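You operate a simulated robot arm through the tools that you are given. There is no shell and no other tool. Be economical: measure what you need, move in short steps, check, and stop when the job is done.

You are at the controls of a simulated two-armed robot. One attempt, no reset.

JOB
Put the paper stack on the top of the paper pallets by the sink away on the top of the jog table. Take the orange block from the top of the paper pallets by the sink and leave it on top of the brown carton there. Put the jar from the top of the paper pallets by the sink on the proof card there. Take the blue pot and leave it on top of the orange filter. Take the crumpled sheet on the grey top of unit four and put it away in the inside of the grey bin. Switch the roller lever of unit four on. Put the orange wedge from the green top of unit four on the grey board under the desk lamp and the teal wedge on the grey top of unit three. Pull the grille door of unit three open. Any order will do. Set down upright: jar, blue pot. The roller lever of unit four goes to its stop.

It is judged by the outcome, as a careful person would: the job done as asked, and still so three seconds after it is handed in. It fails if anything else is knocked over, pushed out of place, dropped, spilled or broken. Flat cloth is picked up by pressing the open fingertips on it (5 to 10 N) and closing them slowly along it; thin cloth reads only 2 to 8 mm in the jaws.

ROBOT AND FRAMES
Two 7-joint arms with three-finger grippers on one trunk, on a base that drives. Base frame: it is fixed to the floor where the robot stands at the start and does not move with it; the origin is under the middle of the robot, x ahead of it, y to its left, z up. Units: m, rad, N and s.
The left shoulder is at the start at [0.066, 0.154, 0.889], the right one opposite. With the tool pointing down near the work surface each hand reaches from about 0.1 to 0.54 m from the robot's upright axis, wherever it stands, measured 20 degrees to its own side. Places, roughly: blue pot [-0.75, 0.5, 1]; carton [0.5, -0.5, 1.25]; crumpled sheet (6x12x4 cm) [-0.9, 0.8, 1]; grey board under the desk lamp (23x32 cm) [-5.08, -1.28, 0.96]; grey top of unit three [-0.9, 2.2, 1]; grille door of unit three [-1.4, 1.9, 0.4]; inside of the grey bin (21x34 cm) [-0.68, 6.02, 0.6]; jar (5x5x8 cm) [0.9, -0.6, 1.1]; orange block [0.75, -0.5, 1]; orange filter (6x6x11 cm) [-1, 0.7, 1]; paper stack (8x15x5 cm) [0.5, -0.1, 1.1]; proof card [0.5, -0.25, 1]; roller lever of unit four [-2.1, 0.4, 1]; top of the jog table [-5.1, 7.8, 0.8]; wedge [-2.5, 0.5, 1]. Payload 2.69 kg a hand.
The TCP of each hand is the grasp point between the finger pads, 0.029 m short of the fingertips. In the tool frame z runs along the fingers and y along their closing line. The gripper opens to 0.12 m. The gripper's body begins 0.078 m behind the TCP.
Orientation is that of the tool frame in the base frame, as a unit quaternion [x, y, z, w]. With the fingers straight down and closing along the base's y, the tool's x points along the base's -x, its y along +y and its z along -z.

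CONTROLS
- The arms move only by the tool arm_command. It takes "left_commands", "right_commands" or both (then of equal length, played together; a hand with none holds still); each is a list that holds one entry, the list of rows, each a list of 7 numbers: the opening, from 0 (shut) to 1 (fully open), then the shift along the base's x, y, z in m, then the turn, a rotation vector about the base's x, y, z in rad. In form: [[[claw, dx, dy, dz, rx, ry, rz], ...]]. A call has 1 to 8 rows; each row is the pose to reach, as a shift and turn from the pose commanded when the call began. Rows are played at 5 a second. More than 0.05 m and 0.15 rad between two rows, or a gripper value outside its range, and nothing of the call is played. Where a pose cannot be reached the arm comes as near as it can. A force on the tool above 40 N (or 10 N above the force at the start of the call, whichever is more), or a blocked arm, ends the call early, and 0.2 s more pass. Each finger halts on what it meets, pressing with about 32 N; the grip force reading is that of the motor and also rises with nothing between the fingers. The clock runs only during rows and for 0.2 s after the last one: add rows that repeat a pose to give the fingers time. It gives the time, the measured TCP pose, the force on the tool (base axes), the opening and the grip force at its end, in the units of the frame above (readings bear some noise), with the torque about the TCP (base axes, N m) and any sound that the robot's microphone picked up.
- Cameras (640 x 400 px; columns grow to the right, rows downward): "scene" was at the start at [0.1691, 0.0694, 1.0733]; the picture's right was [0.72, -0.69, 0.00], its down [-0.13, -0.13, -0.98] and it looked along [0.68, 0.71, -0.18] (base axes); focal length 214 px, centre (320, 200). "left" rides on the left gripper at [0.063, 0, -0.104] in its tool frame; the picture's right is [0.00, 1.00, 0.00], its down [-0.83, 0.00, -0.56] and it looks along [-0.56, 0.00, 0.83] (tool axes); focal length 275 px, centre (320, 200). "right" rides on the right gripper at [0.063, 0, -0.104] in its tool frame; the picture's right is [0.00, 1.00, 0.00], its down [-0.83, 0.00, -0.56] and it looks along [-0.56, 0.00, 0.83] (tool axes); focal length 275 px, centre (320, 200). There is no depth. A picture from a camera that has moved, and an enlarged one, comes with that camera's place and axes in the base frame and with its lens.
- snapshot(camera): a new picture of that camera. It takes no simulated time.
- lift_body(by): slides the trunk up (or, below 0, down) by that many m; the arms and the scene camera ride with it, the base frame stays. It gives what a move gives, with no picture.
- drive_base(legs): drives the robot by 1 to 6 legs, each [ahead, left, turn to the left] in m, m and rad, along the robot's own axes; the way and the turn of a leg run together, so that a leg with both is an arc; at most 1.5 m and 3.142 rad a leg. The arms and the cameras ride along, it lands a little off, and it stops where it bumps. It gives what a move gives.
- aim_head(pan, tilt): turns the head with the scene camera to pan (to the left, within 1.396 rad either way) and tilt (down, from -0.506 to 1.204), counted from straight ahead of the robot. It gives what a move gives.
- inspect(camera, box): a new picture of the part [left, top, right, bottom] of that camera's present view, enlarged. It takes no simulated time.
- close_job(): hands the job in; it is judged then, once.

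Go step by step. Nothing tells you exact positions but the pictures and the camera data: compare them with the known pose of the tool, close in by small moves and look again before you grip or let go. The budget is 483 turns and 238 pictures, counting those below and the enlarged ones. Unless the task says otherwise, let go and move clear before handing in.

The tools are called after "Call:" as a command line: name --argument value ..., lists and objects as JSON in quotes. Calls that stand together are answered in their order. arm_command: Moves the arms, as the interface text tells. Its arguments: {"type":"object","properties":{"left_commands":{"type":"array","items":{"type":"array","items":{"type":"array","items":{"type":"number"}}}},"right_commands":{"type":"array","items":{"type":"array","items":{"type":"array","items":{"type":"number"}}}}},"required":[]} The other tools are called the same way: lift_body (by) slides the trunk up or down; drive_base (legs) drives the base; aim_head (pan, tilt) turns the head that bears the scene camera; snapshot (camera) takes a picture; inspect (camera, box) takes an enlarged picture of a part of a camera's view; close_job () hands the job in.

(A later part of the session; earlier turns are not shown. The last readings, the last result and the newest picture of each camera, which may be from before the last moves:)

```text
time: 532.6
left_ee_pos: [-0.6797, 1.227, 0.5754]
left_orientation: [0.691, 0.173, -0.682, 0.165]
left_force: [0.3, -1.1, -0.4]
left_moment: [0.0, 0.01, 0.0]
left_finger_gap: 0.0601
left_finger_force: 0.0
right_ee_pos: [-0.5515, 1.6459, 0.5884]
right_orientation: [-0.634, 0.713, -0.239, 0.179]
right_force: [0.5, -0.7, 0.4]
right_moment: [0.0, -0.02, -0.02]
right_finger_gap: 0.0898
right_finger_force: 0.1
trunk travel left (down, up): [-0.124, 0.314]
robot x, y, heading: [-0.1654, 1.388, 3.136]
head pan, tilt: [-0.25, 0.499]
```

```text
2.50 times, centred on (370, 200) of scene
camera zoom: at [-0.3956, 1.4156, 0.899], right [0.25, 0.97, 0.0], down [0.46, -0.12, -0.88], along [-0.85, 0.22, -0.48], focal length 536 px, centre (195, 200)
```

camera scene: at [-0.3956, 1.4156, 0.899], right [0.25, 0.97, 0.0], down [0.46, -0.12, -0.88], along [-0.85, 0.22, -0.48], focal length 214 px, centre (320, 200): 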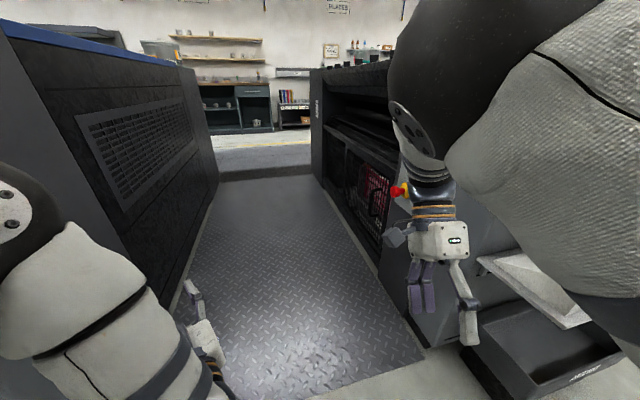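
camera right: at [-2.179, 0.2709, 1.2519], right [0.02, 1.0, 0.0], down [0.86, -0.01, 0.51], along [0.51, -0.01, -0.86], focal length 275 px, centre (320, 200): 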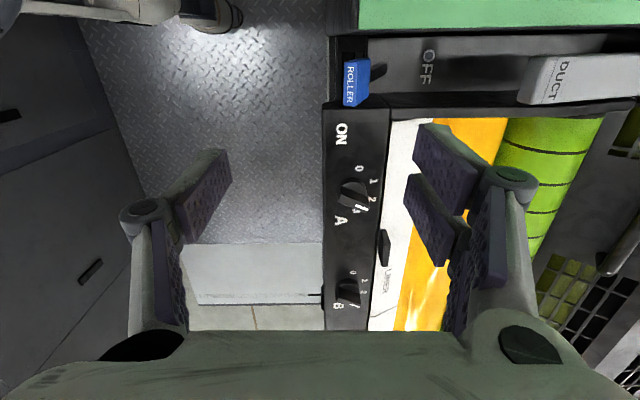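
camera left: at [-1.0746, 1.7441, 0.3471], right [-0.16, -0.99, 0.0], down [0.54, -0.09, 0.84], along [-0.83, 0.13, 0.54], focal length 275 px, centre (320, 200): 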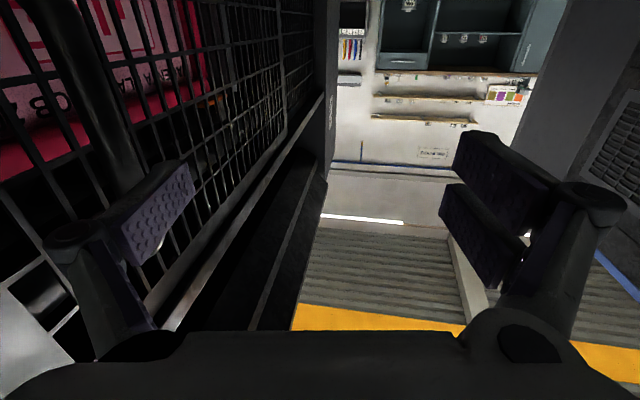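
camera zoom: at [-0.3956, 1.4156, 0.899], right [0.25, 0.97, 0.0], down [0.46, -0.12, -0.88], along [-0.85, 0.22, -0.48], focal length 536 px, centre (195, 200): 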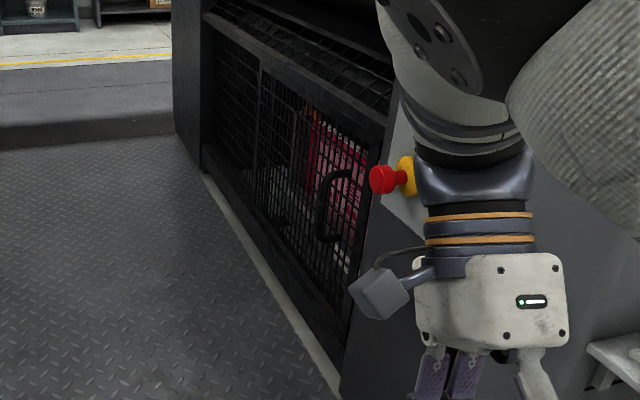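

The handle stands clear, door ajar at most a little. I'll reorient the right hand to point forward (−x), closing along y (rotation 2.58 rad about (0.39,0.645,0.66)).

Call:
arm_command --right_commands '[[[0.6, 0, 0, 0, 0.058, 0.0955, 0.098], [0.6, 0, 0, 0, 0.116, 0.191, 0.196], [0.6, 0, 0, 0, 0.174, 0.2865, 0.294], [0.6, 0, 0, 0, 0.232, 0.382, 0.392], [0.6, 0, 0, 0, 0.29, 0.4775, 0.49], [0.6, 0, 0, 0, 0.348, 0.573, 0.588], [0.6, 0, 0, 0, 0.406, 0.6685, 0.686], [0.6, 0, 0, 0, 0.464, 0.764, 0.784]]]'

Call:
arm_command --right_commands '[[[0.6, 0, 0, 0, 0.058, 0.0955, 0.098], [0.6, 0, 0, 0, 0.116, 0.191, 0.196], [0.6, 0, 0, 0, 0.174, 0.2865, 0.294], [0.6, 0, 0, 0, 0.232, 0.382, 0.392], [0.6, 0, 0, 0, 0.29, 0.4775, 0.49], [0.6, 0, 0, 0, 0.348, 0.573, 0.588], [0.6, 0, 0, 0, 0.406, 0.6685, 0.686], [0.6, 0, 0, 0, 0.464, 0.764, 0.784]]]'

```text
time: 534.4
left_ee_pos: [-0.6792, 1.2278, 0.5758]
left_orientation: [0.692, 0.171, -0.682, 0.164]
left_force: [-0.9, 0.1, 0.1]
left_moment: [-0.02, -0.01, 0.01]
left_finger_gap: 0.0598
left_finger_force: 0.1
right_ee_pos: [-0.5444, 1.6792, 0.4489]
right_orientation: [0.836, -0.472, -0.252, -0.118]
right_force: [-0.2, -0.3, -0.3]
right_moment: [0.02, 0.02, -0.03]
right_finger_gap: 0.0719
right_finger_force: 0.0
right hand out of reach, approached as far as the arm can: row 1, 2, 3, 4, 5, 6, 7, 8
trunk travel left (down, up): [-0.124, 0.314]
robot x, y, heading: [-0.1644, 1.391, 3.139]
head pan, tilt: [-0.25, 0.499]
```

```text
time: 536.2
left_ee_pos: [-0.6791, 1.2268, 0.576]
left_orientation: [0.691, 0.171, -0.683, 0.165]
left_force: [-0.5, -0.2, -0.3]
left_moment: [0.01, 0.01, 0.0]
left_finger_gap: 0.0601
left_finger_force: 0.0
right_ee_pos: [-0.5873, 1.6979, 0.4372]
right_orientation: [0.75, -0.071, -0.657, -0.02]
right_force: [-0.2, -1.1, 0.0]
right_moment: [-0.01, 0.05, 0.0]
right_finger_gap: 0.0717
right_finger_force: 0.0
right hand out of reach, approached as far as the arm can: row 2, 3, 4, 5, 7, 8
trunk travel left (down, up): [-0.124, 0.314]
robot x, y, heading: [-0.1629, 1.388, 3.141]
head pan, tilt: [-0.25, 0.499]
```

Right hand now points forward. Move the base closer.

Call:
drive_base --legs '[[0.3, -0.06, 0]]'

Call:
arm_command --right_commands '[[[0.75, -0.02, 0, -0.01, 0, 0.03, 0.06], [0.9, -0.04, 0, -0.02, 0, 0.06, 0.12], [1, -0.06, 0, -0.03, 0, 0.1, 0.18], [1, -0.08, 0, -0.035, 0, 0.12, 0.22]]]'

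Call:
snapshot --camera "right"

```text
time: 538.2
left_ee_pos: [-0.9733, 1.2887, 0.5749]
left_orientation: [0.691, 0.17, -0.683, 0.163]
left_force: [-0.1, -0.5, -0.9]
left_moment: [-0.01, -0.02, 0.0]
left_finger_gap: 0.0603
left_finger_force: 0.1
right_ee_pos: [-0.8786, 1.7597, 0.4371]
right_orientation: [0.75, -0.072, -0.657, -0.02]
right_force: [0.9, -0.7, -0.6]
right_moment: [-0.04, 0.0, 0.0]
right_finger_gap: 0.072
right_finger_force: 0.0
trunk travel left (down, up): [-0.124, 0.314]
robot x, y, heading: [-0.4526, 1.4503, 3.133]
head pan, tilt: [-0.25, 0.499]
```

```text
time: 539.2
left_ee_pos: [-0.9732, 1.2877, 0.576]
left_orientation: [0.692, 0.172, -0.682, 0.164]
left_force: [0.6, -0.2, -0.5]
left_moment: [-0.01, 0.04, -0.01]
left_finger_gap: 0.0601
left_finger_force: 0.1
right_ee_pos: [-0.9594, 1.7582, 0.4024]
right_orientation: [0.713, 0.009, -0.699, 0.056]
right_force: [0.8, -0.2, -0.5]
right_moment: [0.02, -0.02, -0.02]
right_finger_gap: 0.1199
right_finger_force: 0.0
trunk travel left (down, up): [-0.124, 0.314]
robot x, y, heading: [-0.4571, 1.4498, 3.13]
head pan, tilt: [-0.25, 0.499]
```

```text
47 pictures are left
camera right: at [-0.8556, 1.765, 0.3405], right [0.09, -0.99, 0.06], down [0.53, 0.1, 0.84], along [-0.84, -0.04, 0.54], focal length 275 px, centre (320, 200)
```

right: 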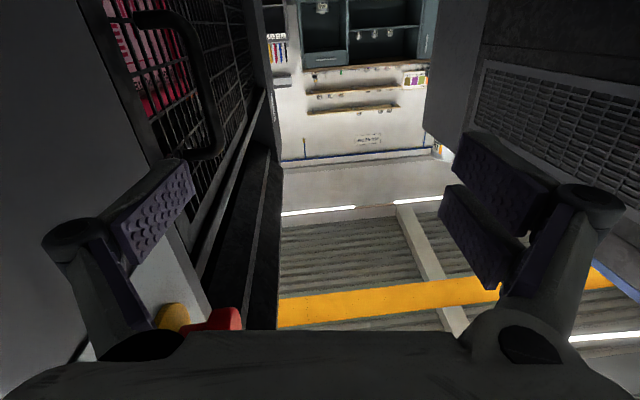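

Great view; the tip now points slightly toward me, which will retain the bar. Align in y and insert.

Call:
arm_command --right_commands '[[[1, -0.03, 0.02, 0, 0, 0, 0], [1, -0.06, 0.04, 0, 0, 0, 0], [1, -0.1, 0.052, 0, 0, 0, 0], [1, -0.14, 0.054, 0, 0, 0, 0], [1, -0.18, 0.054, 0, 0, 0, 0], [1, -0.206, 0.054, 0, 0, 0, 0], [1, -0.206, 0.054, 0, 0, 0, 0]]]'

Call:
snapshot --camera "right"

```text
time: 540.8
left_ee_pos: [-0.974, 1.2891, 0.5762]
left_orientation: [0.691, 0.171, -0.683, 0.165]
left_force: [0.4, -0.6, -0.4]
left_moment: [0.02, -0.01, 0.02]
left_finger_gap: 0.0601
left_finger_force: 0.0
right_ee_pos: [-1.1656, 1.8113, 0.403]
right_orientation: [0.714, 0.009, -0.698, 0.055]
right_force: [1.5, 2.2, -0.7]
right_moment: [-0.03, -0.08, -0.11]
right_finger_gap: 0.12
right_finger_force: 0.1
trunk travel left (down, up): [-0.124, 0.314]
robot x, y, heading: [-0.4547, 1.4501, 3.136]
head pan, tilt: [-0.25, 0.499]
```

```text
46 pictures are left
camera right: at [-1.0629, 1.8183, 0.3417], right [0.09, -0.99, 0.06], down [0.53, 0.1, 0.84], along [-0.84, -0.04, 0.54], focal length 275 px, centre (320, 200)
```

right: 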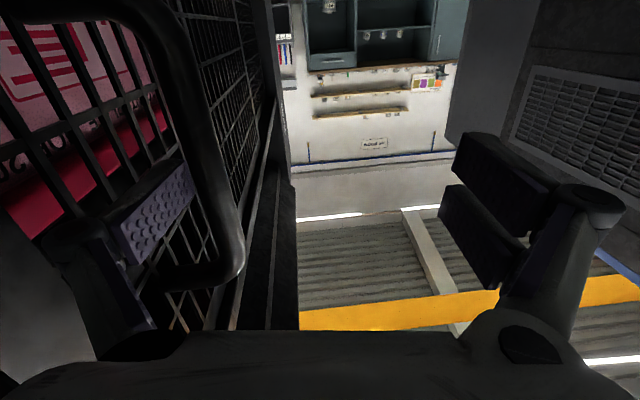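

The finger is inside the D-loop. Pull by strafing the base left (−y).

Call:
drive_base --legs '[[0, 0.06, 0]]'

Call:
snapshot --camera "right"

```text
time: 542.0
left_ee_pos: [-0.9744, 1.2286, 0.5757]
left_orientation: [0.692, 0.171, -0.682, 0.164]
left_force: [0.9, 0.3, -0.5]
left_moment: [0.05, 0.02, -0.03]
left_finger_gap: 0.0595
left_finger_force: 0.0
right_ee_pos: [-1.1674, 1.7528, 0.4037]
right_orientation: [0.713, 0.008, -0.699, 0.056]
right_force: [0.3, -0.7, 0.1]
right_moment: [-0.02, -0.02, -0.02]
right_finger_gap: 0.1198
right_finger_force: 0.1
trunk travel left (down, up): [-0.124, 0.314]
robot x, y, heading: [-0.4575, 1.3886, 3.133]
head pan, tilt: [-0.25, 0.499]
```

```text
45 pictures are left
camera right: at [-1.0634, 1.7582, 0.342], right [0.09, -0.99, 0.06], down [0.53, 0.1, 0.84], along [-0.84, -0.04, 0.54], focal length 275 px, centre (320, 200)
```

right: 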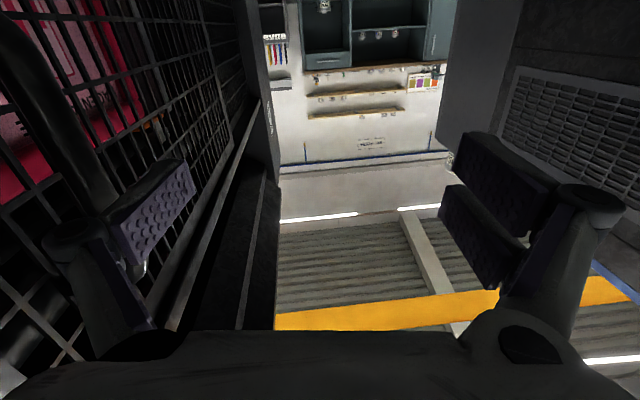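

Call:
inspect --camera "scene" --box '[280, 100, 480, 290]'

```text
2.11 times, centred on (380, 195) of scene
camera zoom: at [-0.69, 1.4166, 0.899], right [0.25, 0.97, 0.0], down [0.46, -0.12, -0.88], along [-0.85, 0.22, -0.48], focal length 452 px, centre (194, 210)
```

zoom: 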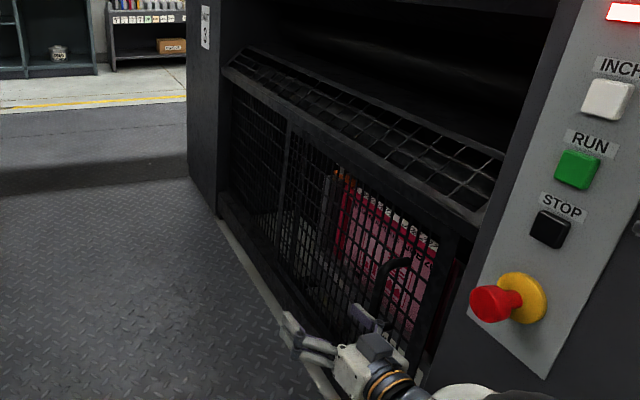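

The door is now visibly ajar (gap at its right edge). I'll re-insert around the bar, this time clamping it before pulling.

Call:
arm_command --right_commands '[[[1, 0.04, 0.0, 0, 0, 0, 0], [1, 0.08, 0.0, 0, 0, 0, 0], [1, 0.1, 0.03, 0, 0, 0, 0], [1, 0.1, 0.06, 0, 0, 0, 0], [1, 0.1, 0.06, 0, 0, 0, 0]]]'

Call:
snapshot --camera "right"

```text
time: 543.2
left_ee_pos: [-0.9747, 1.2304, 0.5759]
left_orientation: [0.692, 0.171, -0.682, 0.164]
left_force: [-0.8, 0.9, 0.3]
left_moment: [-0.01, 0.0, 0.01]
left_finger_gap: 0.0601
left_finger_force: 0.0
right_ee_pos: [-1.0679, 1.81, 0.4054]
right_orientation: [0.713, 0.009, -0.699, 0.056]
right_force: [0.1, 0.1, -0.4]
right_moment: [0.01, 0.03, 0.0]
right_finger_gap: 0.1202
right_finger_force: 0.2
trunk travel left (down, up): [-0.124, 0.314]
robot x, y, heading: [-0.4562, 1.3918, 3.13]
head pan, tilt: [-0.25, 0.499]
```

```text
43 pictures are left
camera right: at [-0.964, 1.8165, 0.3435], right [0.09, -0.99, 0.06], down [0.53, 0.1, 0.84], along [-0.84, -0.04, 0.54], focal length 275 px, centre (320, 200)
```

right: 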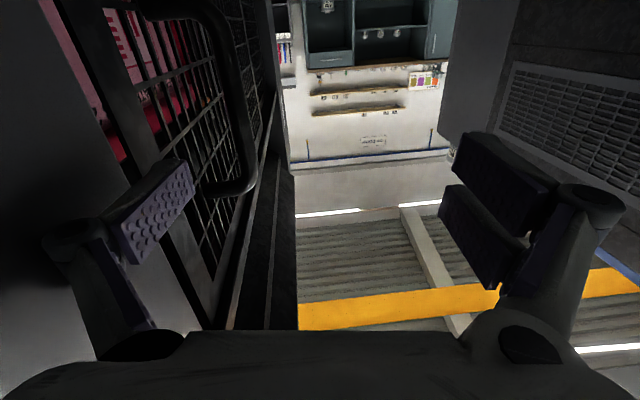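

Call:
arm_command --right_commands '[[[1, -0.04, 0.002, 0, 0, 0, 0], [1, -0.08, 0.003, 0, 0, 0, 0], [1, -0.115, 0.003, 0, 0, 0, 0], [1, -0.12, 0.003, 0, 0, 0, 0], [1, -0.12, -0.01, 0, 0, 0, 0], [1, -0.12, -0.02, 0, 0, 0, 0]]]'

Call:
snapshot --camera "right"

```text
time: 544.6
left_ee_pos: [-0.9743, 1.2285, 0.5754]
left_orientation: [0.691, 0.17, -0.683, 0.164]
left_force: [0.1, 0.3, -0.1]
left_moment: [-0.02, 0.01, 0.02]
left_finger_gap: 0.0598
left_finger_force: 0.0
right_ee_pos: [-1.1804, 1.7858, 0.4108]
right_orientation: [0.713, 0.008, -0.699, 0.055]
right_force: [-0.3, 0.0, 2.0]
right_moment: [-0.03, -0.02, -0.02]
right_finger_gap: 0.1201
right_finger_force: 0.1
right hand out of reach, approached as far as the arm can: row 3, 4, 5, 6
trunk travel left (down, up): [-0.124, 0.314]
robot x, y, heading: [-0.4563, 1.3889, 3.138]
head pan, tilt: [-0.25, 0.499]
```

```text
42 pictures are left
camera right: at [-1.0769, 1.7924, 0.3496], right [0.09, -0.99, 0.06], down [0.53, 0.1, 0.84], along [-0.84, -0.04, 0.54], focal length 275 px, centre (320, 200)
```

right: 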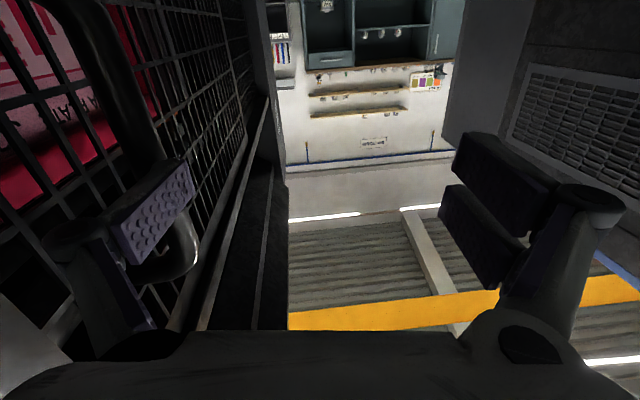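

Triangulating again, the bar has shifted toward −x (now x≈-1.20) with y unchanged: this door slides to the left rather than swings. I'll straddle the bar and push it −x with the palm.

Call:
arm_command --right_commands '[[[1, 0.04, 0.0, 0, 0, 0, 0], [1, 0.08, 0.0, -0.01, 0, 0, 0], [1, 0.1, 0.015, -0.02, 0, 0, 0], [1, 0.1, 0.028, -0.03, 0, 0, 0], [1, 0.1, 0.028, -0.03, 0, 0, 0]]]'

Call:
drive_base --legs '[[0.15, 0, 0]]'

Call:
snapshot --camera "right"

```text
time: 545.8
left_ee_pos: [-0.9742, 1.2273, 0.5748]
left_orientation: [0.692, 0.171, -0.682, 0.163]
left_force: [0.0, 0.2, 1.0]
left_moment: [0.02, 0.02, 0.0]
left_finger_gap: 0.0603
left_finger_force: 0.2
right_ee_pos: [-1.0823, 1.811, 0.3805]
right_orientation: [0.713, 0.01, -0.699, 0.057]
right_force: [3.0, -3.2, 0.3]
right_moment: [0.02, -0.03, -0.28]
right_finger_gap: 0.119
right_finger_force: 0.1
trunk travel left (down, up): [-0.124, 0.314]
robot x, y, heading: [-0.4575, 1.3881, 3.129]
head pan, tilt: [-0.25, 0.499]
```

```text
time: 547.1
left_ee_pos: [-1.122, 1.2302, 0.5755]
left_orientation: [0.692, 0.171, -0.682, 0.163]
left_force: [0.2, -0.9, 0.3]
left_moment: [0.03, 0.04, 0.02]
left_finger_gap: 0.0602
left_finger_force: 0.1
right_ee_pos: [-1.2286, 1.8136, 0.3812]
right_orientation: [0.713, 0.009, -0.698, 0.056]
right_force: [0.6, -0.3, 0.0]
right_moment: [0.01, 0.02, -0.05]
right_finger_gap: 0.1202
right_finger_force: 0.0
trunk travel left (down, up): [-0.124, 0.314]
robot x, y, heading: [-0.6039, 1.3955, 3.135]
head pan, tilt: [-0.25, 0.499]
```

```text
41 pictures are left
camera right: at [-1.1238, 1.8203, 0.3181], right [0.09, -0.99, 0.06], down [0.53, 0.1, 0.84], along [-0.84, -0.04, 0.54], focal length 275 px, centre (320, 200)
```

right: 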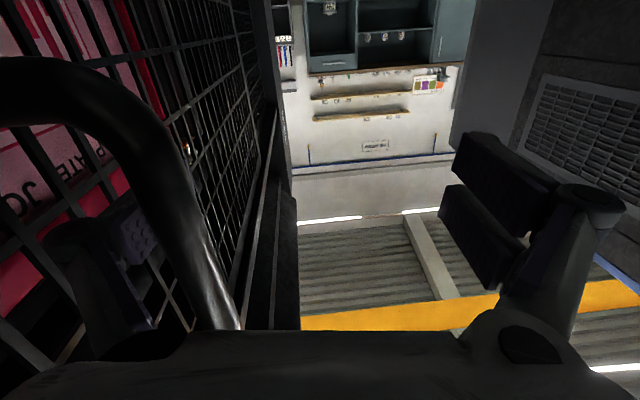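

Now the bar clearly passes in front of the rear finger: a true hook. Pull −y by strafing left.

Call:
drive_base --legs '[[0, 0.07, 0]]'

Call:
snapshot --camera "right"

```text
time: 548.0
left_ee_pos: [-1.1195, 1.2147, 0.5744]
left_orientation: [0.692, 0.169, -0.682, 0.163]
left_force: [0.7, -0.9, -0.3]
left_moment: [0.0, -0.01, 0.0]
left_finger_gap: 0.0597
left_finger_force: 0.0
right_ee_pos: [-1.2246, 1.8091, 0.3808]
right_orientation: [0.714, 0.0, -0.698, 0.043]
right_force: [-0.2, 0.9, 1.1]
right_moment: [0.03, 0.02, 0.03]
right_finger_gap: 0.1198
right_finger_force: 0.1
trunk travel left (down, up): [-0.124, 0.314]
robot x, y, heading: [-0.6037, 1.3736, 3.131]
head pan, tilt: [-0.25, 0.499]
stopped in leg 1: the force on the tool passed its limit at 59 N (the readings are from after the stop); the commanded pose is now the measured one
```

```text
40 pictures are left
camera right: at [-1.12, 1.8137, 0.319], right [0.06, -1.0, 0.06], down [0.53, 0.08, 0.84], along [-0.84, -0.02, 0.54], focal length 275 px, centre (320, 200)
```

right: 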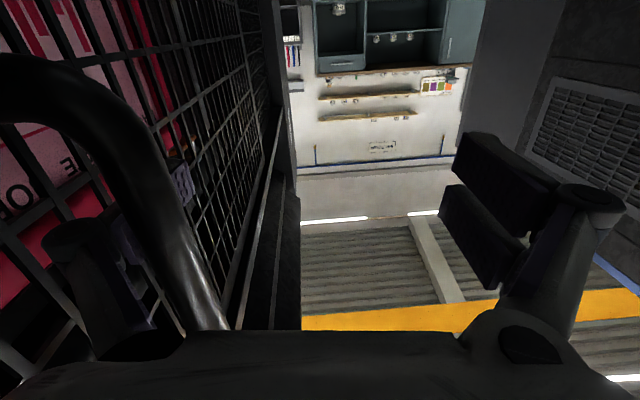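

Pulling outward is blocked, so test sliding: push along −x with the palm against the bar.

Call:
drive_base --legs '[[0.1, 0, 0]]'

Call:
inspect --camera "scene" --box '[280, 100, 560, 330]'

```text
time: 549.2
left_ee_pos: [-1.222, 1.2141, 0.5754]
left_orientation: [0.692, 0.171, -0.682, 0.164]
left_force: [-0.2, -0.3, -0.2]
left_moment: [-0.01, -0.01, 0.03]
left_finger_gap: 0.0599
left_finger_force: 0.0
right_ee_pos: [-1.3263, 1.8089, 0.3809]
right_orientation: [0.715, 0.001, -0.698, 0.044]
right_force: [0.6, 0.1, -0.1]
right_moment: [0.02, 0.0, -0.01]
right_finger_gap: 0.1201
right_finger_force: 0.1
trunk travel left (down, up): [-0.124, 0.314]
robot x, y, heading: [-0.7048, 1.3734, 3.134]
head pan, tilt: [-0.25, 0.499]
```

```text
1.74 times, centred on (420, 215) of scene
camera zoom: at [-0.938, 1.4019, 0.899], right [0.26, 0.97, 0.0], down [0.46, -0.12, -0.88], along [-0.85, 0.22, -0.48], focal length 373 px, centre (146, 174)
```

zoom: 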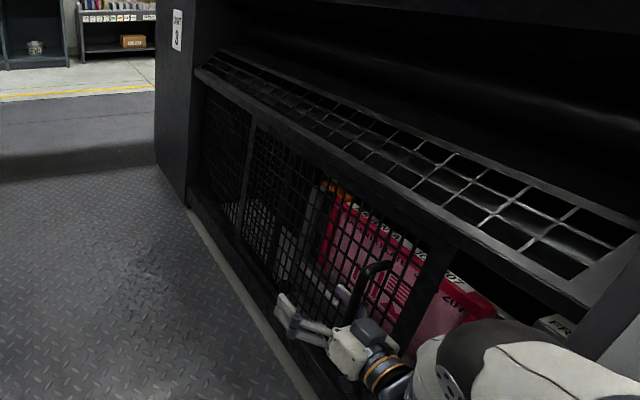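

The door slides freely. Keep pushing −x to open it fully.

Call:
drive_base --legs '[[0.25, 0, 0]]'

Call:
inspect --camera "scene" --box '[280, 100, 560, 330]'

```text
time: 551.0
left_ee_pos: [-1.4669, 1.2141, 0.5757]
left_orientation: [0.692, 0.171, -0.682, 0.164]
left_force: [-0.1, 0.3, 1.0]
left_moment: [0.03, 0.02, 0.01]
left_finger_gap: 0.0598
left_finger_force: 0.1
right_ee_pos: [-1.5741, 1.8086, 0.3803]
right_orientation: [0.714, 0.003, -0.698, 0.046]
right_force: [0.7, -0.5, -0.4]
right_moment: [-0.01, -0.03, 0.01]
right_finger_gap: 0.12
right_finger_force: 0.1
trunk travel left (down, up): [-0.124, 0.314]
robot x, y, heading: [-0.9511, 1.3775, 3.132]
head pan, tilt: [-0.25, 0.499]
```

```text
1.74 times, centred on (420, 215) of scene
camera zoom: at [-1.1832, 1.4032, 0.899], right [0.25, 0.97, 0.0], down [0.46, -0.12, -0.88], along [-0.85, 0.22, -0.48], focal length 373 px, centre (146, 174)
```

zoom: 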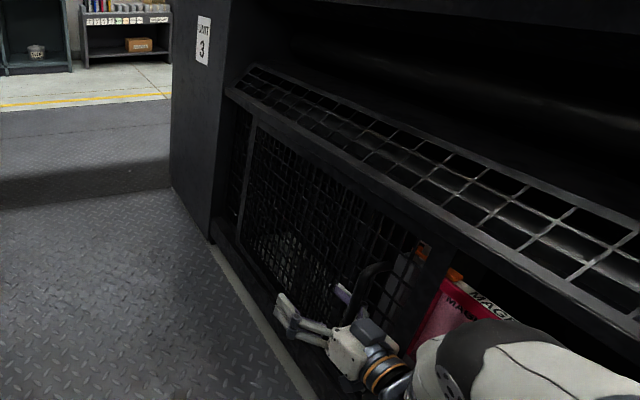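

Call:
drive_base --legs '[[0.2, 0, 0]]'

Call:
inspect --camera "scene" --box '[280, 100, 560, 330]'

```text
time: 552.5
left_ee_pos: [-1.6447, 1.2212, 0.575]
left_orientation: [0.693, 0.168, -0.682, 0.162]
left_force: [0.2, -0.3, -0.5]
left_moment: [0.0, -0.01, 0.02]
left_finger_gap: 0.0602
left_finger_force: 0.0
right_ee_pos: [-1.7347, 1.8247, 0.3712]
right_orientation: [0.723, -0.005, -0.69, 0.035]
right_force: [0.3, 1.1, 0.6]
right_moment: [-0.01, -0.03, 0.04]
right_finger_gap: 0.12
right_finger_force: 0.0
trunk travel left (down, up): [-0.124, 0.314]
robot x, y, heading: [-1.1273, 1.3806, 3.123]
head pan, tilt: [-0.25, 0.499]
stopped in leg 1: the force on the tool passed its limit at 196 N (the readings are from after the stop); the commanded pose is now the measured one
```

```text
1.74 times, centred on (420, 215) of scene
camera zoom: at [-1.359, 1.4065, 0.899], right [0.26, 0.97, 0.0], down [0.46, -0.12, -0.88], along [-0.85, 0.23, -0.48], focal length 373 px, centre (146, 174)
```

zoom: 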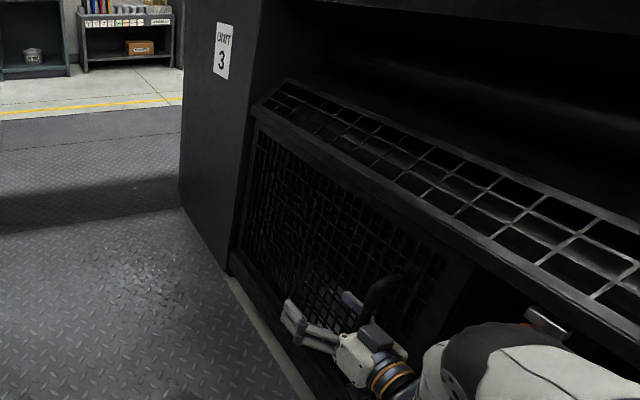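

The door reached its stop, fully open. Withdraw the hand straight back (+x).

Call:
drive_base --legs '[[-0.16, 0, 0]]'

Call:
snapshot --camera "right"

```text
time: 553.9
left_ee_pos: [-1.4839, 1.2154, 0.5753]
left_orientation: [0.692, 0.17, -0.682, 0.163]
left_force: [-0.1, 0.7, 0.2]
left_moment: [-0.04, -0.04, -0.01]
left_finger_gap: 0.0602
left_finger_force: 0.1
right_ee_pos: [-1.5777, 1.8213, 0.3719]
right_orientation: [0.723, -0.005, -0.69, 0.036]
right_force: [0.3, -0.1, 0.2]
right_moment: [-0.01, 0.0, -0.01]
right_finger_gap: 0.1201
right_finger_force: 0.1
trunk travel left (down, up): [-0.124, 0.314]
robot x, y, heading: [-0.9664, 1.3757, 3.13]
head pan, tilt: [-0.25, 0.499]
```

```text
36 pictures are left
camera right: at [-1.4718, 1.8225, 0.313], right [0.04, -1.0, 0.05], down [0.52, 0.07, 0.85], along [-0.86, -0.01, 0.52], focal length 275 px, centre (320, 200)
```

right: 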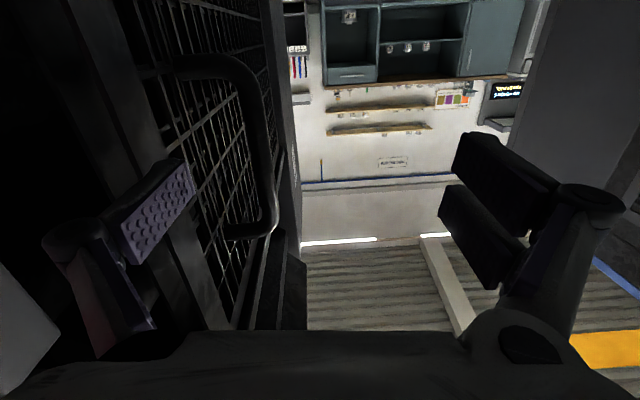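

Door is open and stays. Now raise the trunk and pull the right hand in, for the blue pot.

Call:
arm_command --right_commands '[[[1, 0.03, -0.03, 0.0, 0, 0, 0], [1, 0.06, -0.06, 0.02, 0, 0, 0], [1, 0.09, -0.09, 0.05, 0, 0, 0], [1, 0.11, -0.12, 0.08, 0, 0, 0], [1, 0.12, -0.15, 0.11, 0, 0, 0]]]'

Call:
lift_body --by 0.31

```text
refused: row 3 steps farther than a row can; nothing moved
```

```text
time: 557.0
left_ee_pos: [-1.4837, 1.2177, 0.8849]
left_orientation: [0.692, 0.17, -0.682, 0.164]
left_force: [-0.2, 0.0, 0.3]
left_moment: [0.01, -0.01, -0.02]
left_finger_gap: 0.0601
left_finger_force: 0.1
right_ee_pos: [-1.6159, 1.8197, 0.8438]
right_orientation: [-0.63, -0.001, 0.776, -0.036]
right_force: [0.4, -1.1, -0.8]
right_moment: [-0.03, 0.0, 0.0]
right_finger_gap: 0.1201
right_finger_force: 0.1
trunk travel left (down, up): [-0.434, 0.004]
robot x, y, heading: [-0.9639, 1.375, 3.13]
head pan, tilt: [-0.25, 0.499]
```

Call:
arm_command --right_commands '[[[1, 0.01, -0.015, 0.04, 0, -0.09, 0], [1, 0.02, -0.03, 0.08, 0, -0.18, 0], [1, 0.03, -0.045, 0.12, 0, -0.27, 0], [1, 0.04, -0.06, 0.16, 0, -0.36, 0], [1, 0.05, -0.075, 0.2, 0, -0.45, 0], [1, 0.06, -0.09, 0.24, 0, -0.54, 0], [1, 0.07, -0.105, 0.28, 0, -0.63, 0], [1, 0.08, -0.12, 0.32, 0, -0.73, 0]]]'

Call:
arm_command --left_commands '[[[0.5, 0.0, 0.01, 0.04, 0, 0, 0], [0.5, 0.0, 0.02, 0.08, 0, 0, 0], [0.5, 0.0, 0.03, 0.12, 0, 0, 0], [0.5, 0.0, 0.04, 0.16, 0, 0, 0], [0.5, 0.0, 0.05, 0.2, 0, 0, 0], [0.5, 0.0, 0.05, 0.24, 0, 0, 0], [0.5, 0.0, 0.05, 0.28, 0, 0, 0]]]'

```text
time: 558.8
left_ee_pos: [-1.4836, 1.2143, 0.8861]
left_orientation: [0.692, 0.17, -0.682, 0.163]
left_force: [1.1, -0.2, 0.4]
left_moment: [0.0, 0.01, -0.02]
left_finger_gap: 0.0601
left_finger_force: 0.0
right_ee_pos: [-1.536, 1.6982, 1.1646]
right_orientation: [0.865, -0.011, -0.501, 0.034]
right_force: [0.7, 0.2, -0.4]
right_moment: [-0.01, -0.02, 0.01]
right_finger_gap: 0.12
right_finger_force: 0.0
trunk travel left (down, up): [-0.434, 0.004]
robot x, y, heading: [-0.9674, 1.3744, 3.134]
head pan, tilt: [-0.25, 0.499]
```

```text
time: 560.4
left_ee_pos: [-1.4833, 1.2682, 1.1703]
left_orientation: [0.69, 0.168, -0.685, 0.163]
left_force: [-1.2, -1.1, -0.1]
left_moment: [0.04, -0.01, -0.04]
left_finger_gap: 0.0597
left_finger_force: 0.1
right_ee_pos: [-1.5353, 1.6993, 1.1667]
right_orientation: [0.864, -0.012, -0.502, 0.033]
right_force: [1.0, -0.3, 0.0]
right_moment: [0.01, -0.05, 0.01]
right_finger_gap: 0.12
right_finger_force: 0.0
trunk travel left (down, up): [-0.434, 0.004]
robot x, y, heading: [-0.9658, 1.3761, 3.13]
head pan, tilt: [-0.25, 0.499]
```

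Both hands are high. Back up to x≈-0.67 and turn to face unit four.

Call:
drive_base --legs '[[-0.3, 0, 0], [0, 0, 1.58]]'

Call:
snapshot --camera "right"

```text
time: 566.3
left_ee_pos: [-0.5578, 0.855, 1.1667]
left_orientation: [0.368, 0.61, -0.366, 0.599]
left_force: [0.1, -0.2, 0.1]
left_moment: [-0.02, 0.02, 0.0]
left_finger_gap: 0.0599
left_finger_force: 0.0
right_ee_pos: [-0.99, 0.8013, 1.1633]
right_orientation: [0.619, 0.603, -0.331, 0.378]
right_force: [-0.3, 0.0, 0.1]
right_moment: [0.01, 0.02, 0.02]
right_finger_gap: 0.1201
right_finger_force: 0.1
trunk travel left (down, up): [-0.434, 0.004]
robot x, y, heading: [-0.6664, 1.3729, -1.581]
head pan, tilt: [-0.25, 0.499]
```

```text
35 pictures are left
camera right: at [-0.9933, 0.9245, 1.1597], right [1.0, 0.02, 0.07], down [-0.07, 0.07, 1.0], along [0.01, -1.0, 0.07], focal length 275 px, centre (320, 200)
```

right: 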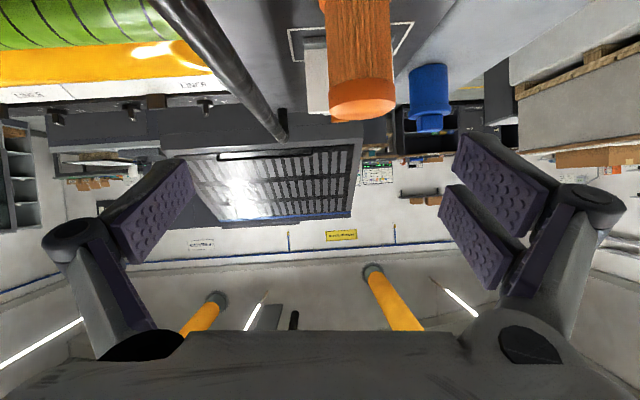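

Filter top ≈(-0.95,0.67,1.09); pot ≈(-0.80,0.465), ~7 cm wide. I'll flip the right hand (camera on top) for low clearance, in a safe spot.

Call:
arm_command --right_commands '[[[0.5, 0, 0.02, 0.01, 0.007, -0.128, -0.073], [0.3, 0, 0.04, 0.02, 0.014, -0.257, -0.146], [0.3, 0, 0.05, 0.03, 0.02, -0.385, -0.219], [0.3, 0, 0.05, 0.03, 0.027, -0.513, -0.292], [0.3, 0, 0.05, 0.03, 0.034, -0.642, -0.365], [0.3, 0, 0.05, 0.03, 0.041, -0.77, -0.438], [0.3, 0, 0.05, 0.03, 0.048, -0.898, -0.511], [0.3, 0, 0.05, 0.03, 0.054, -1.026, -0.584]]]'

Call:
arm_command --right_commands '[[[0.3, 0, 0, 0, 0.007, -0.128, -0.073], [0.3, 0, 0, 0, 0.014, -0.257, -0.146], [0.3, 0, 0, 0, 0.02, -0.385, -0.219], [0.3, 0, 0, 0, 0.027, -0.513, -0.292], [0.3, 0, 0, 0, 0.034, -0.642, -0.365], [0.3, 0, 0, 0, 0.041, -0.77, -0.438], [0.3, 0, 0, 0, 0.048, -0.898, -0.511], [0.3, 0, 0, 0, 0.054, -1.026, -0.584]]]'

Call:
arm_command --right_commands '[[[0.3, 0, 0, 0, 0.007, -0.128, -0.073], [0.3, 0, 0, 0, 0.014, -0.257, -0.146], [0.3, 0, 0, 0, 0.02, -0.385, -0.219], [0.3, 0, 0, 0, 0.027, -0.513, -0.292], [0.3, 0, 0, 0, 0.034, -0.64, -0.365], [0.3, 0, 0, 0, 0.036, -0.67, -0.38]]]'

```text
time: 568.1
left_ee_pos: [-0.5584, 0.8554, 1.1665]
left_orientation: [0.368, 0.61, -0.366, 0.599]
left_force: [-0.3, 0.2, 0.1]
left_moment: [-0.01, -0.02, 0.02]
left_finger_gap: 0.0599
left_finger_force: 0.1
right_ee_pos: [-0.99, 0.8518, 1.1928]
right_orientation: [0.85, 0.155, -0.062, 0.499]
right_force: [0.4, 0.3, 0.5]
right_moment: [-0.02, 0.01, -0.02]
right_finger_gap: 0.036
right_finger_force: 0.1
trunk travel left (down, up): [-0.434, 0.004]
robot x, y, heading: [-0.6686, 1.3751, -1.575]
head pan, tilt: [-0.25, 0.499]
```

```text
time: 569.9
left_ee_pos: [-0.5592, 0.8547, 1.1667]
left_orientation: [0.369, 0.609, -0.367, 0.599]
left_force: [0.7, -0.1, 0.6]
left_moment: [-0.01, 0.0, -0.01]
left_finger_gap: 0.0599
left_finger_force: 0.2
right_ee_pos: [-1.0057, 0.8553, 1.201]
right_orientation: [0.8, -0.325, 0.216, 0.456]
right_force: [0.4, 0.2, 0.2]
right_moment: [0.01, 0.0, 0.02]
right_finger_gap: 0.0356
right_finger_force: 0.2
right hand out of reach, approached as far as the arm can: row 8
trunk travel left (down, up): [-0.434, 0.004]
robot x, y, heading: [-0.6663, 1.3697, -1.577]
head pan, tilt: [-0.25, 0.499]
```

```text
time: 571.3
left_ee_pos: [-0.5576, 0.8552, 1.1657]
left_orientation: [0.368, 0.61, -0.366, 0.599]
left_force: [0.4, 0.3, 0.7]
left_moment: [0.0, -0.01, -0.05]
left_finger_gap: 0.06
left_finger_force: 0.0
right_ee_pos: [-1.0169, 0.7961, 1.2002]
right_orientation: [-0.604, 0.618, -0.377, -0.334]
right_force: [-0.5, -0.2, 0.1]
right_moment: [0.02, -0.04, 0.01]
right_finger_gap: 0.0362
right_finger_force: 0.0
right hand out of reach, approached as far as the arm can: row 1, 2, 3, 4, 5, 6
trunk travel left (down, up): [-0.434, 0.004]
robot x, y, heading: [-0.668, 1.3702, -1.579]
head pan, tilt: [-0.25, 0.499]
```

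Flipped. Move the hand to x≈-0.80, then drive ahead 0.14.

Call:
arm_command --right_commands '[[[0.8, 0.04, 0, 0, 0, 0, 0], [1, 0.08, 0.0, 0, 0, 0, 0], [1, 0.12, 0.0, 0, 0, 0, 0], [1, 0.16, 0.0, 0, 0, 0, 0], [1, 0.2, 0.0, 0, 0, 0, 0], [1, 0.215, 0.0, 0, 0, 0, 0]]]'

Call:
drive_base --legs '[[0.135, 0, 0]]'

Call:
snapshot --camera "right"

```text
time: 572.7
left_ee_pos: [-0.5585, 0.8535, 1.1642]
left_orientation: [0.37, 0.61, -0.365, 0.598]
left_force: [-0.8, -0.1, 0.9]
left_moment: [-0.04, 0.04, -0.03]
left_finger_gap: 0.0599
left_finger_force: 0.0
right_ee_pos: [-0.8066, 0.7907, 1.1891]
right_orientation: [-0.6, 0.628, -0.377, -0.322]
right_force: [0.0, -0.1, -0.4]
right_moment: [-0.01, 0.01, -0.01]
right_finger_gap: 0.1201
right_finger_force: 0.0
right hand out of reach, approached as far as the arm can: row 1, 2, 3
trunk travel left (down, up): [-0.434, 0.004]
robot x, y, heading: [-0.67, 1.3742, -1.579]
head pan, tilt: [-0.25, 0.499]
```

```text
time: 574.0
left_ee_pos: [-0.5587, 0.7191, 1.1663]
left_orientation: [0.369, 0.609, -0.367, 0.599]
left_force: [-0.1, -0.8, 0.2]
left_moment: [0.0, -0.03, -0.04]
left_finger_gap: 0.06
left_finger_force: 0.0
right_ee_pos: [-0.8053, 0.6565, 1.1927]
right_orientation: [-0.601, 0.625, -0.378, -0.324]
right_force: [0.0, 0.0, 0.3]
right_moment: [-0.03, -0.01, -0.02]
right_finger_gap: 0.12
right_finger_force: 0.0
trunk travel left (down, up): [-0.434, 0.004]
robot x, y, heading: [-0.6702, 1.2372, -1.582]
head pan, tilt: [-0.25, 0.499]
```

```text
34 pictures are left
camera right: at [-0.8162, 0.715, 1.2979], right [-1.0, -0.01, -0.08], down [0.02, 0.9, -0.43], along [0.08, -0.43, -0.9], focal length 275 px, centre (320, 200)
```

right: 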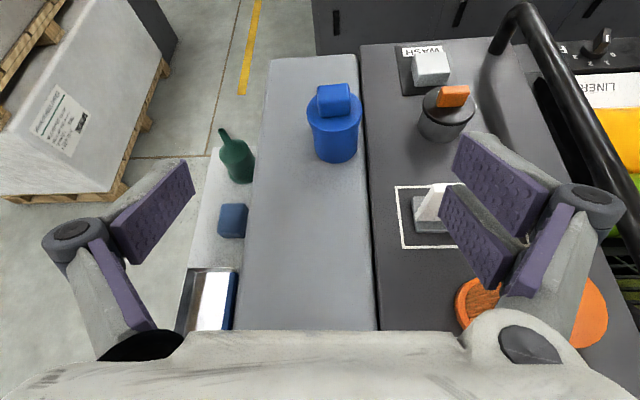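

Pot centre ≈(-0.81,0.49), 6 cm wide. Approach along a slanted line with open fingers.

Call:
arm_command --right_commands '[[[1, -0.002, -0.035, -0.033, 0, 0, 0], [1, -0.003, -0.07, -0.066, 0, 0, 0], [1, -0.004, -0.1, -0.1, 0, 0, 0], [1, -0.005, -0.13, -0.13, 0, 0, 0], [1, -0.005, -0.13, -0.13, 0, 0, 0]]]'

Call:
snapshot --camera "right"

```text
time: 575.2
left_ee_pos: [-0.5604, 0.7214, 1.1664]
left_orientation: [0.368, 0.609, -0.367, 0.599]
left_force: [-0.2, 0.1, 0.2]
left_moment: [0.04, -0.04, -0.03]
left_finger_gap: 0.0597
left_finger_force: 0.1
right_ee_pos: [-0.812, 0.527, 1.0642]
right_orientation: [-0.601, 0.625, -0.379, -0.325]
right_force: [-0.5, 0.6, -0.6]
right_moment: [-0.02, -0.01, -0.02]
right_finger_gap: 0.1203
right_finger_force: 0.1
trunk travel left (down, up): [-0.434, 0.004]
robot x, y, heading: [-0.675, 1.2379, -1.58]
head pan, tilt: [-0.25, 0.499]
```

```text
33 pictures are left
camera right: at [-0.8218, 0.5864, 1.1693], right [-1.0, -0.01, -0.08], down [0.02, 0.9, -0.44], along [0.08, -0.44, -0.9], focal length 275 px, centre (320, 200)
```

right: 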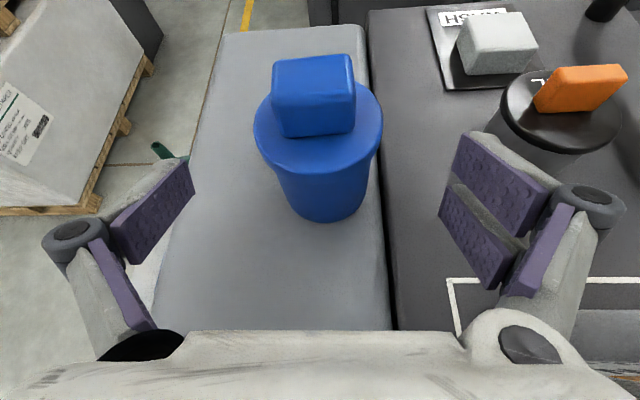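

Call:
arm_command --right_commands '[[[1, 0, -0.017, -0.015, 0, 0, 0], [1, 0, -0.034, -0.028, 0, 0, 0], [1, 0, -0.034, -0.028, 0, 0, 0]]]'

Call:
arm_command --right_commands '[[[0.8, 0, 0, 0, 0, 0, 0], [0.65, 0, 0, 0, 0, 0, 0], [0.5, 0, 0, 0, 0, 0, 0], [0.35, 0, 0, 0, 0, 0, 0], [0.3, 0, 0, 0, 0, 0, 0]]]'

Call:
snapshot --camera "right"

```text
time: 576.0
left_ee_pos: [-0.5583, 0.7205, 1.1665]
left_orientation: [0.369, 0.609, -0.367, 0.598]
left_force: [0.4, 0.0, -1.1]
left_moment: [-0.02, -0.04, 0.02]
left_finger_gap: 0.06
left_finger_force: 0.1
right_ee_pos: [-0.8216, 0.4955, 1.041]
right_orientation: [-0.591, 0.632, -0.377, -0.33]
right_force: [0.7, 0.8, -0.2]
right_moment: [0.0, -0.01, 0.02]
right_finger_gap: 0.1199
right_finger_force: 0.0
right hand out of reach, approached as far as the arm can: row 2
trunk travel left (down, up): [-0.434, 0.004]
robot x, y, heading: [-0.6742, 1.2412, -1.58]
head pan, tilt: [-0.25, 0.499]
```

```text
time: 577.2
left_ee_pos: [-0.5603, 0.7193, 1.1671]
left_orientation: [0.368, 0.609, -0.366, 0.599]
left_force: [-0.2, -0.4, 0.3]
left_moment: [-0.02, -0.01, 0.0]
left_finger_gap: 0.0601
left_finger_force: 0.0
right_ee_pos: [-0.8227, 0.4952, 1.0431]
right_orientation: [-0.591, 0.632, -0.377, -0.33]
right_force: [-3.2, -0.4, 3.5]
right_moment: [-0.05, 0.34, 0.03]
right_finger_gap: 0.0547
right_finger_force: 31.6
trunk travel left (down, up): [-0.434, 0.004]
robot x, y, heading: [-0.6674, 1.2358, -1.581]
head pan, tilt: [-0.25, 0.499]
```

```text
32 pictures are left
camera right: at [-0.8326, 0.5554, 1.148], right [-1.0, 0.01, -0.08], down [0.05, 0.9, -0.44], along [0.07, -0.44, -0.89], focal length 275 px, centre (320, 200)
```

right: 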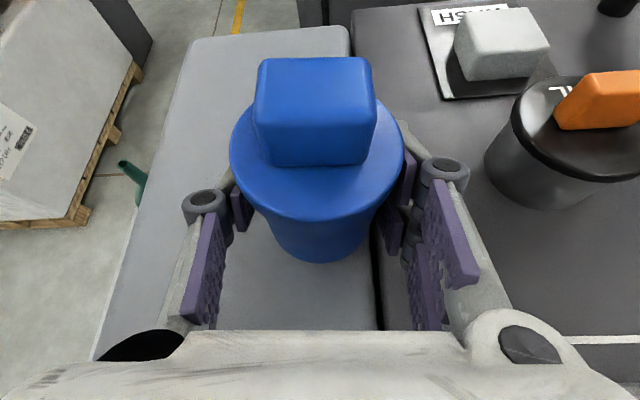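

Gripped. Lift up and draw toward me.

Call:
arm_command --right_commands '[[[0.3, 0, 0.0, 0.02, 0, 0, 0], [0.3, 0, 0.01, 0.05, 0, 0, 0], [0.3, 0, 0.03, 0.08, 0, 0, 0], [0.3, 0, 0.06, 0.1, 0, 0, 0], [0.3, 0, 0.09, 0.12, 0, 0, 0], [0.3, 0, 0.13, 0.135, 0, 0, 0], [0.3, 0, 0.17, 0.14, 0, 0, 0]]]'

Call:
snapshot --camera "right"

```text
time: 578.8
left_ee_pos: [-0.5609, 0.7168, 1.1612]
left_orientation: [0.37, 0.611, -0.363, 0.598]
left_force: [0.5, 0.3, 0.8]
left_moment: [0.0, 0.03, -0.02]
left_finger_gap: 0.0601
left_finger_force: 0.0
right_ee_pos: [-0.8165, 0.6599, 1.1556]
right_orientation: [-0.6, 0.636, -0.372, -0.311]
right_force: [0.4, 0.1, -6.0]
right_moment: [0.07, 0.03, -0.02]
right_finger_gap: 0.0548
right_finger_force: 32.0
right hand out of reach, approached as far as the arm can: row 1
trunk travel left (down, up): [-0.434, 0.004]
robot x, y, heading: [-0.6694, 1.2389, -1.582]
head pan, tilt: [-0.25, 0.499]
```

```text
31 pictures are left
camera right: at [-0.8292, 0.7138, 1.2628], right [-1.0, 0.0, -0.1], down [0.04, 0.91, -0.41], along [0.09, -0.41, -0.91], focal length 275 px, centre (320, 200)
```

right: 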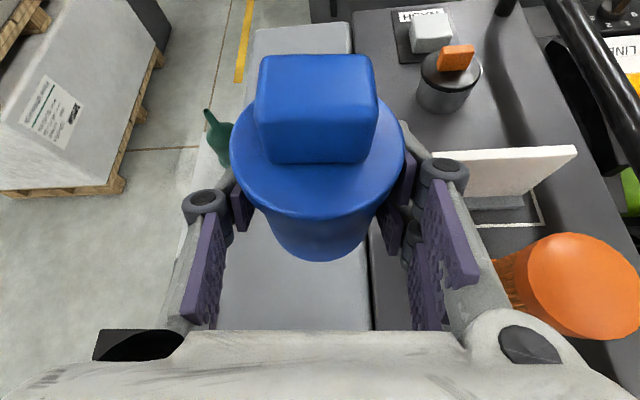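

Filter top ≈(-0.955,0.695,1.098). Correct the slight tilt, raise a little, and move over it.

Call:
arm_command --right_commands '[[[0.3, 0, 0.02, 0.012, -0.02, 0.01, 0], [0.3, -0.03, 0.03, 0.015, -0.037, 0.02, 0], [0.3, -0.07, 0.035, 0.015, -0.037, 0.02, 0], [0.3, -0.11, 0.037, 0.015, -0.037, 0.02, 0], [0.3, -0.138, 0.037, 0.015, -0.037, 0.02, 0], [0.3, -0.138, 0.037, 0.015, -0.037, 0.02, 0]]]'

Call:
snapshot --camera "right"

Call:
aim_head --pan -0.45 --tilt 0.4

Call:
snapshot --camera "scene"

```text
time: 580.2
left_ee_pos: [-0.5584, 0.7209, 1.1669]
left_orientation: [0.368, 0.61, -0.366, 0.599]
left_force: [0.2, 0.6, -0.4]
left_moment: [0.01, 0.0, 0.02]
left_finger_gap: 0.06
left_finger_force: 0.0
right_ee_pos: [-0.9504, 0.7003, 1.1862]
right_orientation: [-0.6, 0.615, -0.382, -0.341]
right_force: [0.1, 0.4, -4.6]
right_moment: [0.02, 0.01, 0.0]
right_finger_gap: 0.0548
right_finger_force: 31.9
right hand out of reach, approached as far as the arm can: row 1, 2, 3
trunk travel left (down, up): [-0.434, 0.004]
robot x, y, heading: [-0.6723, 1.2359, -1.583]
head pan, tilt: [-0.25, 0.499]
heard: snap
```

```text
30 pictures are left
camera right: at [-0.9579, 0.7633, 1.2903], right [-1.0, -0.01, -0.06], down [0.01, 0.88, -0.47], along [0.06, -0.47, -0.88], focal length 275 px, centre (320, 200)
```

right: 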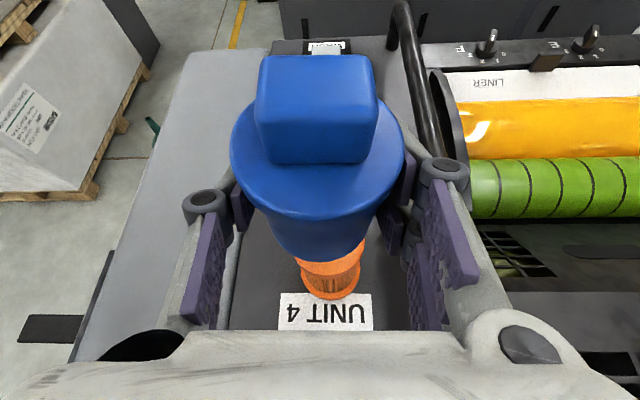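

```text
time: 580.9
left_ee_pos: [-0.5597, 0.7195, 1.1672]
left_orientation: [0.369, 0.61, -0.366, 0.598]
left_force: [-0.7, -0.7, 0.2]
left_moment: [0.0, -0.05, -0.04]
left_finger_gap: 0.0602
left_finger_force: 0.1
right_ee_pos: [-0.9504, 0.7008, 1.1875]
right_orientation: [-0.599, 0.614, -0.384, -0.341]
right_force: [0.3, -0.3, -5.4]
right_moment: [0.02, 0.04, 0.01]
right_finger_gap: 0.0548
right_finger_force: 32.1
trunk travel left (down, up): [-0.434, 0.004]
robot x, y, heading: [-0.6725, 1.24, -1.577]
head pan, tilt: [-0.45, 0.4]
heard: snap
```

```text
29 pictures are left
camera scene: at [-0.7079, 1.1477, 1.2527], right [-0.91, 0.42, 0.0], down [0.13, 0.28, -0.95], along [-0.4, -0.86, -0.31], focal length 214 px, centre (320, 200)
```

scene: 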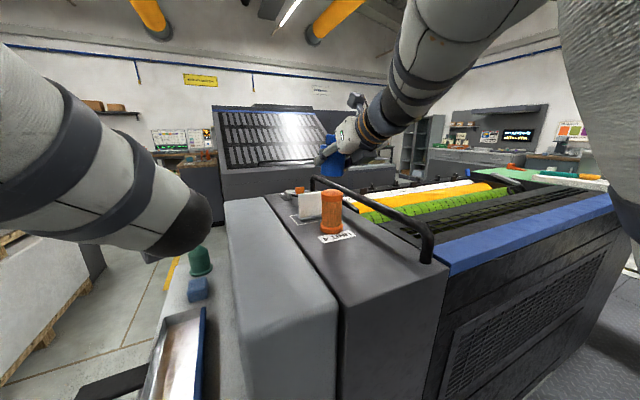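

I heard a "snap" (to be checked afterward: door/lever). Filter centre ≈(-0.95,0.688) and the pot is over it. Lower slowly to contact.

Call:
arm_command --right_commands '[[[0.3, 0, -0.006, -0.012, 0, 0, 0], [0.3, 0, -0.006, -0.022, 0, 0, 0], [0.3, 0, -0.006, -0.028, 0, 0, 0], [0.3, 0, -0.006, -0.032, 0, 0, 0], [0.3, 0, -0.006, -0.036, 0, 0, 0]]]'

Call:
inspect --camera "scene" --box '[280, 130, 420, 250]'

```text
time: 582.1
left_ee_pos: [-0.5603, 0.7198, 1.1661]
left_orientation: [0.369, 0.609, -0.366, 0.599]
left_force: [0.4, -0.2, 0.5]
left_moment: [-0.01, -0.03, 0.01]
left_finger_gap: 0.0599
left_finger_force: 0.0
right_ee_pos: [-0.949, 0.6939, 1.1525]
right_orientation: [-0.599, 0.615, -0.383, -0.341]
right_force: [0.1, 0.1, -6.0]
right_moment: [0.01, -0.01, -0.03]
right_finger_gap: 0.0545
right_finger_force: 31.9
trunk travel left (down, up): [-0.434, 0.004]
robot x, y, heading: [-0.6707, 1.2365, -1.579]
head pan, tilt: [-0.45, 0.4]
```

```text
3.33 times, centred on (350, 190) of scene
camera zoom: at [-0.7098, 1.1492, 1.2444], right [-0.9, 0.44, 0.0], down [0.17, 0.35, -0.92], along [-0.41, -0.83, -0.39], focal length 715 px, centre (220, 233)
```

zoom: 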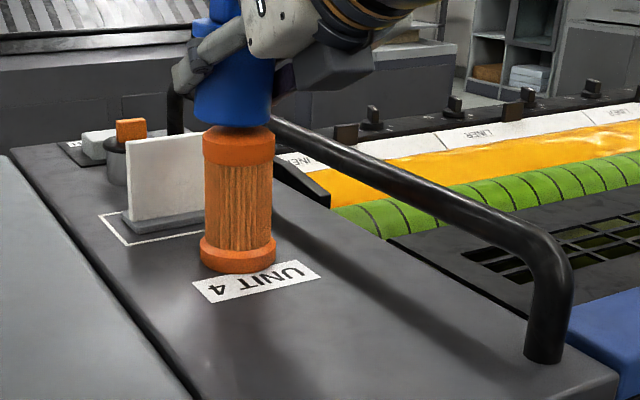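

Well aligned and upright. A few more millimetres.

Call:
arm_command --right_commands '[[[0.3, 0, 0.0, -0.003, 0, 0, 0], [0.3, 0, 0, -0.006, 0, 0, 0], [0.3, 0, 0, -0.008, 0, 0, 0], [0.3, 0, 0, -0.01, 0, 0, 0]]]'

```text
time: 583.1
left_ee_pos: [-0.5595, 0.7199, 1.1683]
left_orientation: [0.368, 0.609, -0.366, 0.599]
left_force: [0.2, 0.0, 0.8]
left_moment: [0.0, 0.0, -0.01]
left_finger_gap: 0.06
left_finger_force: 0.1
right_ee_pos: [-0.9494, 0.6943, 1.1471]
right_orientation: [-0.597, 0.615, -0.384, -0.344]
right_force: [-3.5, -0.9, 4.5]
right_moment: [0.01, 0.37, 0.05]
right_finger_gap: 0.0547
right_finger_force: 31.9
trunk travel left (down, up): [-0.434, 0.004]
robot x, y, heading: [-0.6719, 1.2384, -1.579]
head pan, tilt: [-0.45, 0.4]
```

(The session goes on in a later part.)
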